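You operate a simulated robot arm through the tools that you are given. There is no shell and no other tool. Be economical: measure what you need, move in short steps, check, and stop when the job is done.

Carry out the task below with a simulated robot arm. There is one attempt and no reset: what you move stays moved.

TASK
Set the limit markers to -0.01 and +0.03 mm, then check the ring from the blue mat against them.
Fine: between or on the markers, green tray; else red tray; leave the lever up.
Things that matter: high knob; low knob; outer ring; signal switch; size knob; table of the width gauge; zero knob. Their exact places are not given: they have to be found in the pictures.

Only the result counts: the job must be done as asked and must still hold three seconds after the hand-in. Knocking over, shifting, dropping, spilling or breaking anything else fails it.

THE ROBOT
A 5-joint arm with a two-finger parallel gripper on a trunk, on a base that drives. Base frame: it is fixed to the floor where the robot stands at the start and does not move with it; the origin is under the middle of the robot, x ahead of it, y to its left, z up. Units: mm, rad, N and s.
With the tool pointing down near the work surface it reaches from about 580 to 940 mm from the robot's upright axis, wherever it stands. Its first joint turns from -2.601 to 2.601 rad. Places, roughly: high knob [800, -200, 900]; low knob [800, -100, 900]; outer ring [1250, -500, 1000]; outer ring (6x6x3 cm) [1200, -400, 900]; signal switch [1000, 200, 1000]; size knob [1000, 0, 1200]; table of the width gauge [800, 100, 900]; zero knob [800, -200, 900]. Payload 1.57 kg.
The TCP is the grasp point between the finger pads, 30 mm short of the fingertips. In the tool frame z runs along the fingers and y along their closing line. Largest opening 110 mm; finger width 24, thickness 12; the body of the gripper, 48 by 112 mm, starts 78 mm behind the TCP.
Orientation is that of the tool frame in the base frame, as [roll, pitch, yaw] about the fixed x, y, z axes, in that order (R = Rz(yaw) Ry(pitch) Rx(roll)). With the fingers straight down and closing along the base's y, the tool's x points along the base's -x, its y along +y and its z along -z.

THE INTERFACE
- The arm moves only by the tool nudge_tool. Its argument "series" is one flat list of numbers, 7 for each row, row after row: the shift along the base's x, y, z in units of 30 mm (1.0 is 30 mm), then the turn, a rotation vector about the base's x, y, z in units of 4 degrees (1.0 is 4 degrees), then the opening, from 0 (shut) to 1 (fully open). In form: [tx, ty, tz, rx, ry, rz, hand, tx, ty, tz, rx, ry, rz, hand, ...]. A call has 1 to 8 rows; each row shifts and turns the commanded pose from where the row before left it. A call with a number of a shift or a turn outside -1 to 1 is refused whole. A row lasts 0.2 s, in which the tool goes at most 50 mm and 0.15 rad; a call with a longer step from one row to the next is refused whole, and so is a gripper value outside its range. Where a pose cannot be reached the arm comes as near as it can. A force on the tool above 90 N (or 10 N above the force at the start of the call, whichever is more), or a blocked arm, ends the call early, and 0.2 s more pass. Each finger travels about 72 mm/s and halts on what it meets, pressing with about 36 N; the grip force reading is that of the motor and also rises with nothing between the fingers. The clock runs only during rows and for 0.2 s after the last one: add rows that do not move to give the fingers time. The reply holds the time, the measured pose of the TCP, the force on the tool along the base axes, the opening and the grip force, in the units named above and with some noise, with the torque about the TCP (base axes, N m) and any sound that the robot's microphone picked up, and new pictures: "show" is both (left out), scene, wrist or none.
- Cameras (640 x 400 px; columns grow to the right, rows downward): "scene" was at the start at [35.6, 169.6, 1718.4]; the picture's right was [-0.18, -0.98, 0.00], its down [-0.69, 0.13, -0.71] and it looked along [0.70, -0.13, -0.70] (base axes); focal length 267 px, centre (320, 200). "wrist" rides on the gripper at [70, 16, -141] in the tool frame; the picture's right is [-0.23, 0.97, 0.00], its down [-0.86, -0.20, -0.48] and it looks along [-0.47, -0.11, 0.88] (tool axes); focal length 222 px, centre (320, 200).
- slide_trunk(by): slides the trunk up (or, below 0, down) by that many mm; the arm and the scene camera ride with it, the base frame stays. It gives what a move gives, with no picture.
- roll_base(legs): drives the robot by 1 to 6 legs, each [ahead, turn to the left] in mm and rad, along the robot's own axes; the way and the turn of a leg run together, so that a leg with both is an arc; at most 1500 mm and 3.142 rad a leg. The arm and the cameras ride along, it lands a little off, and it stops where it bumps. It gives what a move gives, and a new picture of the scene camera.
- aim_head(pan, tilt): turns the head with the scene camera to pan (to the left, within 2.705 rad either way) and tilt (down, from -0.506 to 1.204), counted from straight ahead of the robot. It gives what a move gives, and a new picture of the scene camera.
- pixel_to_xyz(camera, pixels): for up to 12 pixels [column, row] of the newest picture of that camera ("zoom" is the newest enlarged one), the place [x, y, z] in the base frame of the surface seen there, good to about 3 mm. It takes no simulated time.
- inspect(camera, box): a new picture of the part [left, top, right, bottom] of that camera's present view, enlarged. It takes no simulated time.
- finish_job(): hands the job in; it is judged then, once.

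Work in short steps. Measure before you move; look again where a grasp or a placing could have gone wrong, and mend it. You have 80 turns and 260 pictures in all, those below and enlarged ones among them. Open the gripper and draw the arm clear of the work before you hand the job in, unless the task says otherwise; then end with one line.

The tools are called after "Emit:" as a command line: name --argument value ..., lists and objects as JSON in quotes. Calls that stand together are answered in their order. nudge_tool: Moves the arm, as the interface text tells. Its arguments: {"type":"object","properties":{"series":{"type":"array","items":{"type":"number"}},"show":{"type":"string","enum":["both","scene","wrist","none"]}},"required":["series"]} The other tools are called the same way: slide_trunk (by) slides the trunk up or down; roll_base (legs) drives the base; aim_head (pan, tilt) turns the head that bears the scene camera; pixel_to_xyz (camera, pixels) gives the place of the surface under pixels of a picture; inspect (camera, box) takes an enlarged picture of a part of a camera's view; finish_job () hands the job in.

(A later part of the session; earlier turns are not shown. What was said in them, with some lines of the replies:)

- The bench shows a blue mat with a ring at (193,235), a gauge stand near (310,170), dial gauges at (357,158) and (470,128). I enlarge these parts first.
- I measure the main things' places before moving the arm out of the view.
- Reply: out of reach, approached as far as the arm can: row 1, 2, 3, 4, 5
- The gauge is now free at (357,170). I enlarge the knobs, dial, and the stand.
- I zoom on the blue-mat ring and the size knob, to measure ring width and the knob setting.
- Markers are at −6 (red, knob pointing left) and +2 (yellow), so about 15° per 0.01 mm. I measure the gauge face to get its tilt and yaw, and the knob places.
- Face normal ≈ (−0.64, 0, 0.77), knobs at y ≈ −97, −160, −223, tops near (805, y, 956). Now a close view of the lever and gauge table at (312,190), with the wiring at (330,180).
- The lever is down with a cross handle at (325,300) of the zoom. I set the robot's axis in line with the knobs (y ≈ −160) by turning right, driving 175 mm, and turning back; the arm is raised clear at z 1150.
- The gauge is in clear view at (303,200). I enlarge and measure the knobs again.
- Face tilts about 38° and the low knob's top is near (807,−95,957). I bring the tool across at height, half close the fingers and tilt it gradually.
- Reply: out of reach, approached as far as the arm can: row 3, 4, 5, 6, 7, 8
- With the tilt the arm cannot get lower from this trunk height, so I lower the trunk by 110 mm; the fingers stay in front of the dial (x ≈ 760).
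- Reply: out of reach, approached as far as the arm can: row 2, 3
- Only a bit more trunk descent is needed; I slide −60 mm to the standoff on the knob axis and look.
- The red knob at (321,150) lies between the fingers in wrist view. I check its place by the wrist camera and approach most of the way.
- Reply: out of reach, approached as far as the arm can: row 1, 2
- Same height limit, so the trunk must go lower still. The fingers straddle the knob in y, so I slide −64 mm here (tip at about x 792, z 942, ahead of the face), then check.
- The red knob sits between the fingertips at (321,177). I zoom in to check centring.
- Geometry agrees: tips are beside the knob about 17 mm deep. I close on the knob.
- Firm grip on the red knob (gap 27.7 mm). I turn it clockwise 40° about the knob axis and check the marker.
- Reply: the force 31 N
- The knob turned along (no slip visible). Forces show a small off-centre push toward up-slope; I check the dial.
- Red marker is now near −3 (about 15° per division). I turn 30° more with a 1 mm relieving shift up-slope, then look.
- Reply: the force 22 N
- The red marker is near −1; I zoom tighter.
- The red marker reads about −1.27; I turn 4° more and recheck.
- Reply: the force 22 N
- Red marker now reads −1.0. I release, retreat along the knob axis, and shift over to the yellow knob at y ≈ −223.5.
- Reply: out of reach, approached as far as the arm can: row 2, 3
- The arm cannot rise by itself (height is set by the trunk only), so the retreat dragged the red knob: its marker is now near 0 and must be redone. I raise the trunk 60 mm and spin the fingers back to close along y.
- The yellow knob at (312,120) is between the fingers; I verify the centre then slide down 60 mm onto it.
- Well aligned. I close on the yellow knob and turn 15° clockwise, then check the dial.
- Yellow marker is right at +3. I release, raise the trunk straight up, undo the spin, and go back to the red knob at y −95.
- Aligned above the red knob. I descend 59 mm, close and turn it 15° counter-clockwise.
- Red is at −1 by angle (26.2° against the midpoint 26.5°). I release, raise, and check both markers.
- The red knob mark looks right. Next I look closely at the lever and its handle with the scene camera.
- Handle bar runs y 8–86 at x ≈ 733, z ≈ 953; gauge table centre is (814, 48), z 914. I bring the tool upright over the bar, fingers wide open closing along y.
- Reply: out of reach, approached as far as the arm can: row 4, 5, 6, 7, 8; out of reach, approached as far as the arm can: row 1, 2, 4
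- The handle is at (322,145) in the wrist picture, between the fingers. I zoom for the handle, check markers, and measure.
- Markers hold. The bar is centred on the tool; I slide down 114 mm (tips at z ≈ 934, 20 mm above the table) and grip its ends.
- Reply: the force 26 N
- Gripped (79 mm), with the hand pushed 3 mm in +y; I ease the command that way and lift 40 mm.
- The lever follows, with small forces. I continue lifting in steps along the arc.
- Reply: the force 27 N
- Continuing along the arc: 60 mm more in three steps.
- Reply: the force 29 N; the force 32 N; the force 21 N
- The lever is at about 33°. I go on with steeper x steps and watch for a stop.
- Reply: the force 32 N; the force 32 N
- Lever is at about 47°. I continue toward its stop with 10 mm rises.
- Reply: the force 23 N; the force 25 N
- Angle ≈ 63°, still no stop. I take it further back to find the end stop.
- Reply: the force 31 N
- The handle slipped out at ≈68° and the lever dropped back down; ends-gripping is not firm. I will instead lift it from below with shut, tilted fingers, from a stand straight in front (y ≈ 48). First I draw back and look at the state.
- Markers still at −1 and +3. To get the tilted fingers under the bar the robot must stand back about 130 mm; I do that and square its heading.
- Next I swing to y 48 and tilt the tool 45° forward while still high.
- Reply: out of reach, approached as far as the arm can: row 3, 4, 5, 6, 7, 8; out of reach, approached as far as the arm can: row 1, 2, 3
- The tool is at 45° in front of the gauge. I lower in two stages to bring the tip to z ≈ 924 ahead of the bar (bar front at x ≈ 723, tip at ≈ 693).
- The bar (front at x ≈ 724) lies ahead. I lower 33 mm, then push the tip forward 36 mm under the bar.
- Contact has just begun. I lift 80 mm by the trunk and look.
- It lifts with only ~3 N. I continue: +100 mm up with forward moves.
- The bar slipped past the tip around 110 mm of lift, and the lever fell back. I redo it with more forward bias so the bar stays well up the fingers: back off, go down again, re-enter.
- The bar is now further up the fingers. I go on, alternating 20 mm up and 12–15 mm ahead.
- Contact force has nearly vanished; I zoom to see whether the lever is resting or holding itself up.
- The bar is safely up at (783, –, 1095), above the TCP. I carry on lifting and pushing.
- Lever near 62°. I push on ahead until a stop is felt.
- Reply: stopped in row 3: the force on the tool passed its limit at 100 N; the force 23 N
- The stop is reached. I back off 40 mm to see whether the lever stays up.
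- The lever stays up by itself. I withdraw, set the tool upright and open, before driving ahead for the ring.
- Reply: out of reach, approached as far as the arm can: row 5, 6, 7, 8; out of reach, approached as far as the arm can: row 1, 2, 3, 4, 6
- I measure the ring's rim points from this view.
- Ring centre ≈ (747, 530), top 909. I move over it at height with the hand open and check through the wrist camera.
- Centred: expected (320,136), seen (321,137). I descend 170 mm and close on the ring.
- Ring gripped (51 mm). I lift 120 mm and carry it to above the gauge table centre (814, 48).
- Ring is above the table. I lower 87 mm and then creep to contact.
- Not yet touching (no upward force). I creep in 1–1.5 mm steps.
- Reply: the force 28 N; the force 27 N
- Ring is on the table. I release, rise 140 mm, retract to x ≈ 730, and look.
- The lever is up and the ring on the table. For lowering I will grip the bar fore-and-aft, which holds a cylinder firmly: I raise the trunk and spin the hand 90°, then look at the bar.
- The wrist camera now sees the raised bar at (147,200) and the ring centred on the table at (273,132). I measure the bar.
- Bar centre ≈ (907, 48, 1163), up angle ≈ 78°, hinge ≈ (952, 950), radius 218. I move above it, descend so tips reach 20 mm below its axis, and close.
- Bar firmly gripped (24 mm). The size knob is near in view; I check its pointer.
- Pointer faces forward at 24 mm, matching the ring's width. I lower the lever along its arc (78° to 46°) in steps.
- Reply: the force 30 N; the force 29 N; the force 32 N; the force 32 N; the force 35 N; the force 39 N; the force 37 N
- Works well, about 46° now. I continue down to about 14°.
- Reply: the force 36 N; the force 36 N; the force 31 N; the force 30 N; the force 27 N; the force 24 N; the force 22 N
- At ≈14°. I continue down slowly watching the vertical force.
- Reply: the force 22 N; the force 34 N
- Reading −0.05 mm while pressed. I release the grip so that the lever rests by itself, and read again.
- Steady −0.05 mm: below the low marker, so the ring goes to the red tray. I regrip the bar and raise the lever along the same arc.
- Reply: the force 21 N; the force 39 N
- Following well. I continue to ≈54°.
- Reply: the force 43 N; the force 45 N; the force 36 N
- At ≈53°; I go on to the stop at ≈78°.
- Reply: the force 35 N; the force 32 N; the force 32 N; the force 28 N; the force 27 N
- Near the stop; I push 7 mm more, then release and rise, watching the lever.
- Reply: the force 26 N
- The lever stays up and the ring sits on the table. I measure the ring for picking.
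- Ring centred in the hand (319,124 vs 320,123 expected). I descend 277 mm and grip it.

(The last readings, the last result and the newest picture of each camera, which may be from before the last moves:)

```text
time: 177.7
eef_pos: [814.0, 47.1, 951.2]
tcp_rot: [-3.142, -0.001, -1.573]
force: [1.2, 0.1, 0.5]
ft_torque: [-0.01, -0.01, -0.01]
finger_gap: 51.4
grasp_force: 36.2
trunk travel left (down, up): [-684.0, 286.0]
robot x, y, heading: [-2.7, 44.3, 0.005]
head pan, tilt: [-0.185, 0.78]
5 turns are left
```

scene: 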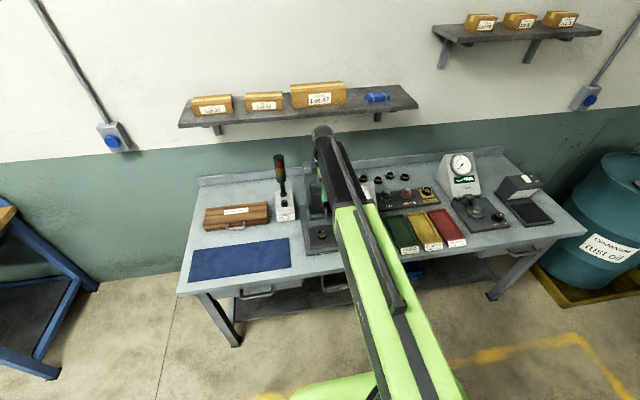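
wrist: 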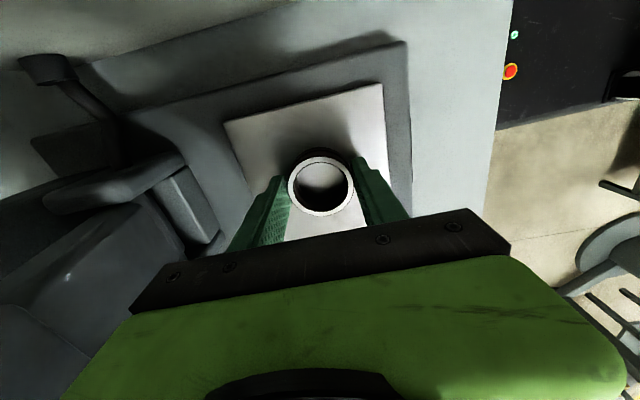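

Ring gripped. With few turns left I do in one go: lift, draw back, drive 200 mm to the right, swing toward the red tray at about (762, −604), and probe the view.

Emit:
slide_trunk --by 235

Emit:
nudge_tool --series '[-1, 0, 0, 0, 0, 0, 0.3, -1, 0, 0, 0, 0, 0, 0.3, -1, 0, 0, 0, 0, 0, 0.3, -1, 0, 0, 0, 0, 0, 0.3]' --show "none"

Emit:
roll_base --legs '[[0, -1.571], [200, 0], [0, 1.62]]'

Emit:
nudge_tool --series '[0.15, -0.93, 0, 0, 0, 0, 0.3, 0.15, -0.93, 0, 0, 0, 0, 0.3, 0.15, -0.93, 0, 0, 0, 0, 0.3, 0.15, -0.93, 0, 0, 0, 0, 0.3, 0.15, -0.93, 0, 0, 0, 0, 0.3, 0.15, -0.93, 0, 0, 0, 0, 0.3, 0.15, -0.93, 0, 0, 0, 0, 0.3, 0.15, -0.93, 0, 0, 0, 0, 0.3]' --show "none"

Emit:
nudge_tool --series '[0.17, -0.93, 0, 0, 0, 0, 0.3, 0.17, -0.93, 0, 0, 0, 0, 0.3, 0.17, -0.93, 0, 0, 0, 0, 0.3, 0.17, -0.93, 0, 0, 0, 0, 0.3, 0.17, -0.93, 0, 0, 0, 0, 0.3, 0.17, -0.93, 0, 0, 0, 0, 0.3]' --show "both"

Emit:
pixel_to_xyz --camera "wrist" --pixels '[[330, 20], [330, 40], [330, 60], [330, 80], [330, 95], [330, 110], [330, 125], [330, 140], [250, 60], [250, 100], [400, 60], [400, 100]]'

Emit:
inspect --camera "wrist" --box '[160, 0, 480, 200]'

```text
time: 180.1
eef_pos: [814.4, 47.5, 1186.7]
tcp_rot: [3.141, -0.001, -1.574]
force: [0.7, 0.0, -0.8]
ft_torque: [-0.02, -0.05, 0.04]
finger_gap: 51.2
grasp_force: 36.1
trunk travel left (down, up): [-919.0, 51.0]
robot x, y, heading: [-3.0, 46.4, 0.003]
head pan, tilt: [-0.185, 0.78]
```

```text
time: 181.1
eef_pos: [691.9, 47.1, 1186.0]
tcp_rot: [-3.141, -0.001, -1.572]
force: [0.3, 0.0, -0.9]
ft_torque: [-0.02, -0.02, 0.0]
finger_gap: 51.1
grasp_force: 35.8
trunk travel left (down, up): [-919.0, 51.0]
robot x, y, heading: [-0.4, 44.4, 0.004]
head pan, tilt: [-0.185, 0.78]
```

```text
time: 190.4
eef_pos: [699.4, -87.2, 1186.5]
tcp_rot: [-3.138, -0.003, -1.485]
force: [-0.4, 0.0, -1.3]
ft_torque: [-0.03, 0.0, 0.0]
finger_gap: 51.5
grasp_force: 36.2
trunk travel left (down, up): [-919.0, 51.0]
robot x, y, heading: [4.8, -127.7, 0.086]
head pan, tilt: [-0.185, 0.78]
```

scene: 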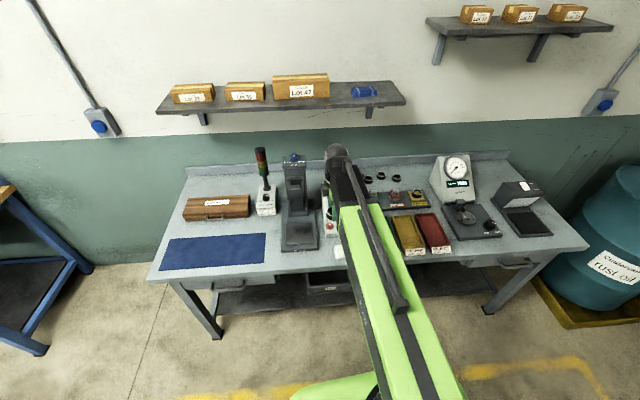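

```text
time: 192.2
eef_pos: [736.8, -310.3, 1185.8]
tcp_rot: [-3.141, -0.001, -1.484]
force: [-0.3, 0.0, -1.6]
ft_torque: [0.0, 0.02, 0.01]
finger_gap: 51.2
grasp_force: 36.3
trunk travel left (down, up): [-919.0, 51.0]
robot x, y, heading: [8.3, -130.1, 0.086]
head pan, tilt: [-0.185, 0.78]
```

```text
time: 193.6
eef_pos: [764.8, -481.9, 1184.3]
tcp_rot: [3.141, -0.001, -1.482]
force: [0.3, -0.1, -0.8]
ft_torque: [0.01, 0.02, 0.04]
finger_gap: 51.0
grasp_force: 36.3
trunk travel left (down, up): [-919.0, 51.0]
robot x, y, heading: [6.5, -127.2, 0.083]
head pan, tilt: [-0.185, 0.78]
```

scene: 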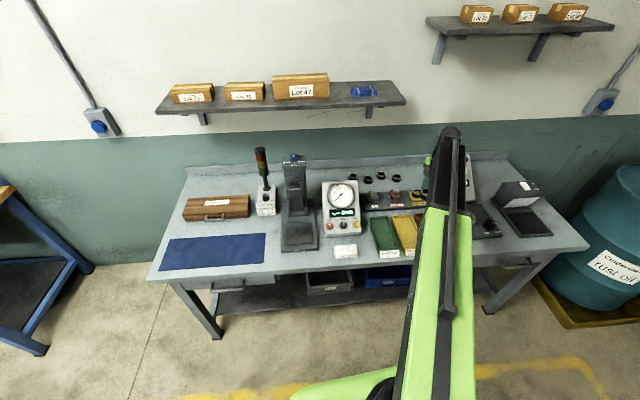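
wrist: 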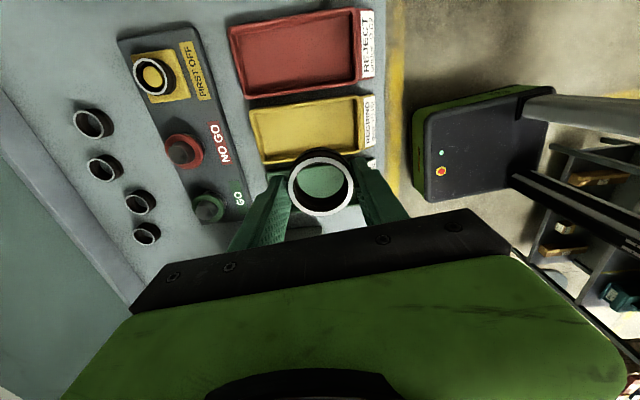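

```text
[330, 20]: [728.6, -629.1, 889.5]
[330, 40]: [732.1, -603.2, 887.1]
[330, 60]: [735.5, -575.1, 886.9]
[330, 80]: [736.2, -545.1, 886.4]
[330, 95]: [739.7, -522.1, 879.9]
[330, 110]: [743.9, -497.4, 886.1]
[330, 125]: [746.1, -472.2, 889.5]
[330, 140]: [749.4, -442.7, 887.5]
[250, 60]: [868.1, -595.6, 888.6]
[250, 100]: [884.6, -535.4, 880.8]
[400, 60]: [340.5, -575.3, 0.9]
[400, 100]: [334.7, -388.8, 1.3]
```

```text
2.00 times, centred on (320, 100) of wrist
4 turns are left
```

zoom: 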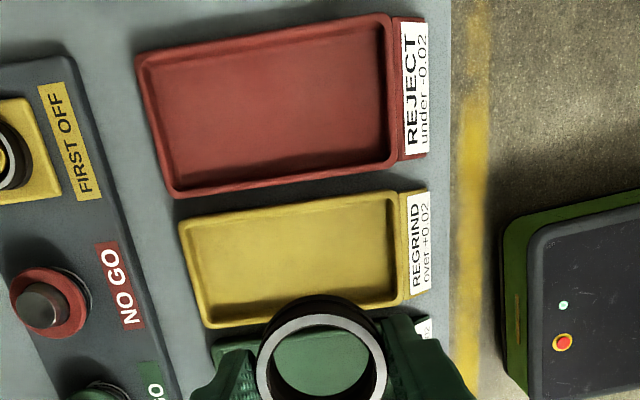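

Red tray inner centre works out at ≈ (782, −591), floor z ≈ 887. I move over it, lower till the ring is at the floor, release, rise and check.

Emit:
nudge_tool --series '[0.13, -0.91, 0, 0, 0, 0, 0.3, 0.13, -0.91, 0, 0, 0, 0, 0.3, 0.13, -0.91, 0, 0, 0, 0, 0.3, 0.13, -0.91, 0, 0, 0, 0, 0.3, 0, 0, 0, 0, 0, 0, 0.3]' --show "wrist"

Emit:
slide_trunk --by -250

Emit:
slide_trunk --by -11

Emit:
nudge_tool --series '[0, 0, 0, 0, 0, 0, 0.36, 0, 0, 0, 0, 0, 0, 0.55, 0, 0, 0, 0, 0, 0, 0.6]' --show "wrist"

Emit:
slide_trunk --by 240

Emit:
nudge_tool --series '[-0.5, 0.8, 0, 0, 0, 0, 0.8, -0.5, 0.8, 0, 0, 0, 0, 1, -0.5, 0.8, 0, 0, 0, 0, 1]' --show "both"

Emit:
inspect --camera "scene" --box '[240, 130, 400, 270]'

Emit:
inspect --camera "scene" --box '[318, 176, 364, 234]'

```text
time: 194.8
eef_pos: [783.1, -589.8, 1185.0]
tcp_rot: [3.141, -0.001, -1.484]
force: [0.2, 0.8, -1.5]
ft_torque: [-0.02, -0.02, 0.01]
finger_gap: 51.1
grasp_force: 36.3
trunk travel left (down, up): [-919.0, 51.0]
robot x, y, heading: [5.7, -126.6, 0.088]
head pan, tilt: [-0.185, 0.78]
```

wrist: 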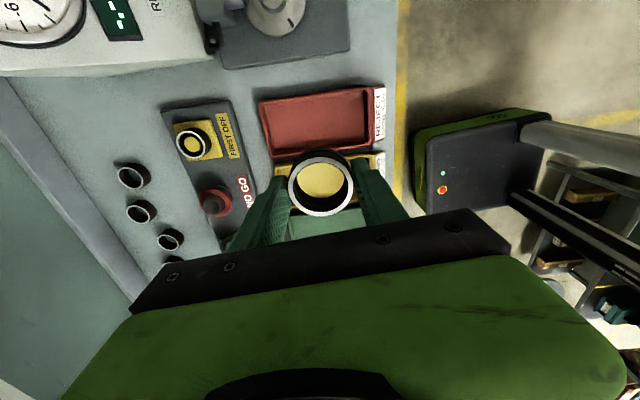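

```text
time: 197.4
eef_pos: [783.4, -589.6, 936.6]
tcp_rot: [-3.141, -0.002, -1.485]
force: [-0.3, 0.3, -1.3]
ft_torque: [0.0, 0.0, -0.03]
finger_gap: 51.3
grasp_force: 35.4
trunk travel left (down, up): [-669.0, 301.0]
robot x, y, heading: [9.4, -127.8, 0.083]
head pan, tilt: [-0.185, 0.78]
```

```text
time: 198.0
eef_pos: [783.9, -588.7, 924.4]
tcp_rot: [-3.141, -0.002, -1.484]
force: [-0.8, -0.3, -0.5]
ft_torque: [-0.02, -0.02, -0.04]
finger_gap: 51.2
grasp_force: 36.0
trunk travel left (down, up): [-658.0, 312.0]
robot x, y, heading: [8.0, -127.9, 0.086]
head pan, tilt: [-0.185, 0.78]
```

```text
time: 198.8
eef_pos: [782.9, -589.6, 923.8]
tcp_rot: [3.141, -0.001, -1.484]
force: [0.4, 0.2, -0.1]
ft_torque: [-0.06, 0.05, 0.0]
finger_gap: 65.9
grasp_force: 0.1
trunk travel left (down, up): [-658.0, 312.0]
robot x, y, heading: [8.7, -129.0, 0.081]
head pan, tilt: [-0.185, 0.78]
```

wrist: 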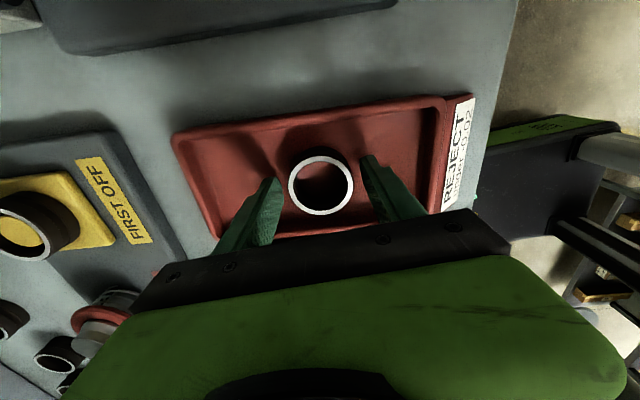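

```text
time: 201.3
eef_pos: [783.9, -589.3, 1164.5]
tcp_rot: [3.141, -0.001, -1.484]
force: [0.1, -0.1, -0.4]
ft_torque: [-0.02, 0.01, -0.03]
finger_gap: 66.2
grasp_force: 0.1
trunk travel left (down, up): [-898.0, 72.0]
robot x, y, heading: [11.7, -131.4, 0.084]
head pan, tilt: [-0.185, 0.78]
```

```text
time: 202.1
eef_pos: [737.0, -516.5, 1164.9]
tcp_rot: [3.141, -0.003, -1.482]
force: [0.2, 0.5, 0.0]
ft_torque: [-0.03, -0.02, -0.01]
finger_gap: 110.0
grasp_force: 0.1
trunk travel left (down, up): [-898.0, 72.0]
robot x, y, heading: [10.7, -125.6, 0.088]
head pan, tilt: [-0.185, 0.78]
```

scene: 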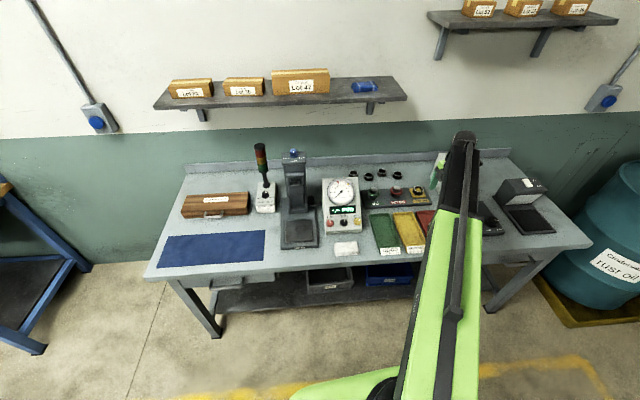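
wrist: 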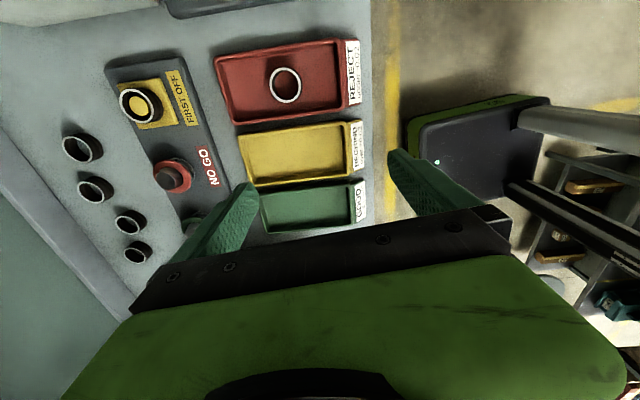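

```text
2.86 times, centred on (320, 200) of scene
```

zoom: 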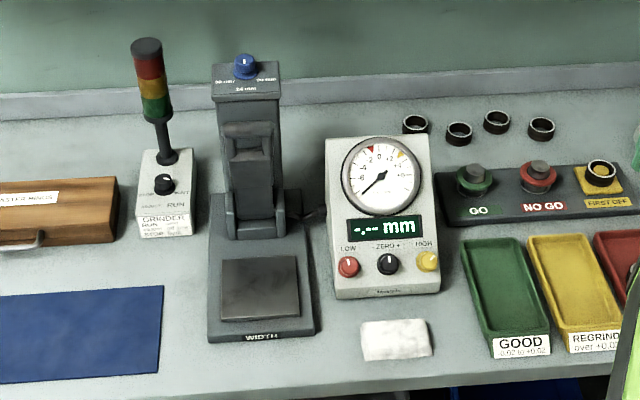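

```text
6.90 times, centred on (341, 205) of scene
3 turns are left
```

zoom: 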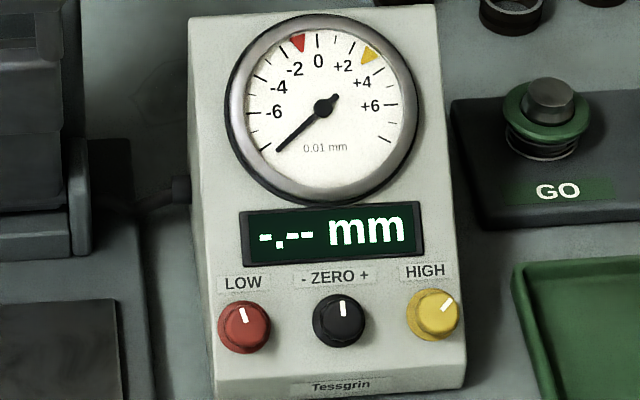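

The ring lies flat in the red tray, the lever is up, and the arm is clear. One last close look at the markers.

Emit:
inspect --camera "scene" --box '[328, 176, 356, 194]'

```text
16.00 times, centred on (342, 185) of scene
2 turns are left
```

zoom: 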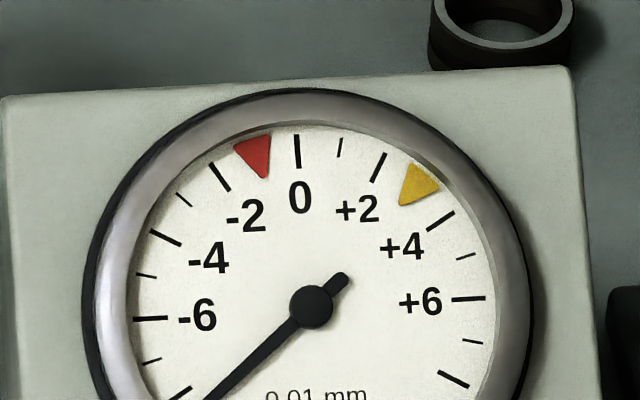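

The markers sit at −1 and +3 (−0.01 and +0.03 mm), midway between their neighbouring ticks. I hand in.

Emit:
finish_job

```text
The job is handed in.
```

The markers are set at −0.01 and +0.03 mm. The ring read −0.05 mm, below the low marker, so it is in the red tray, and the lever is up. I used the gauge's zero as I found it and did not check it against a master ring. The lever fell shut twice, with nothing under it, before I got it to stay up.
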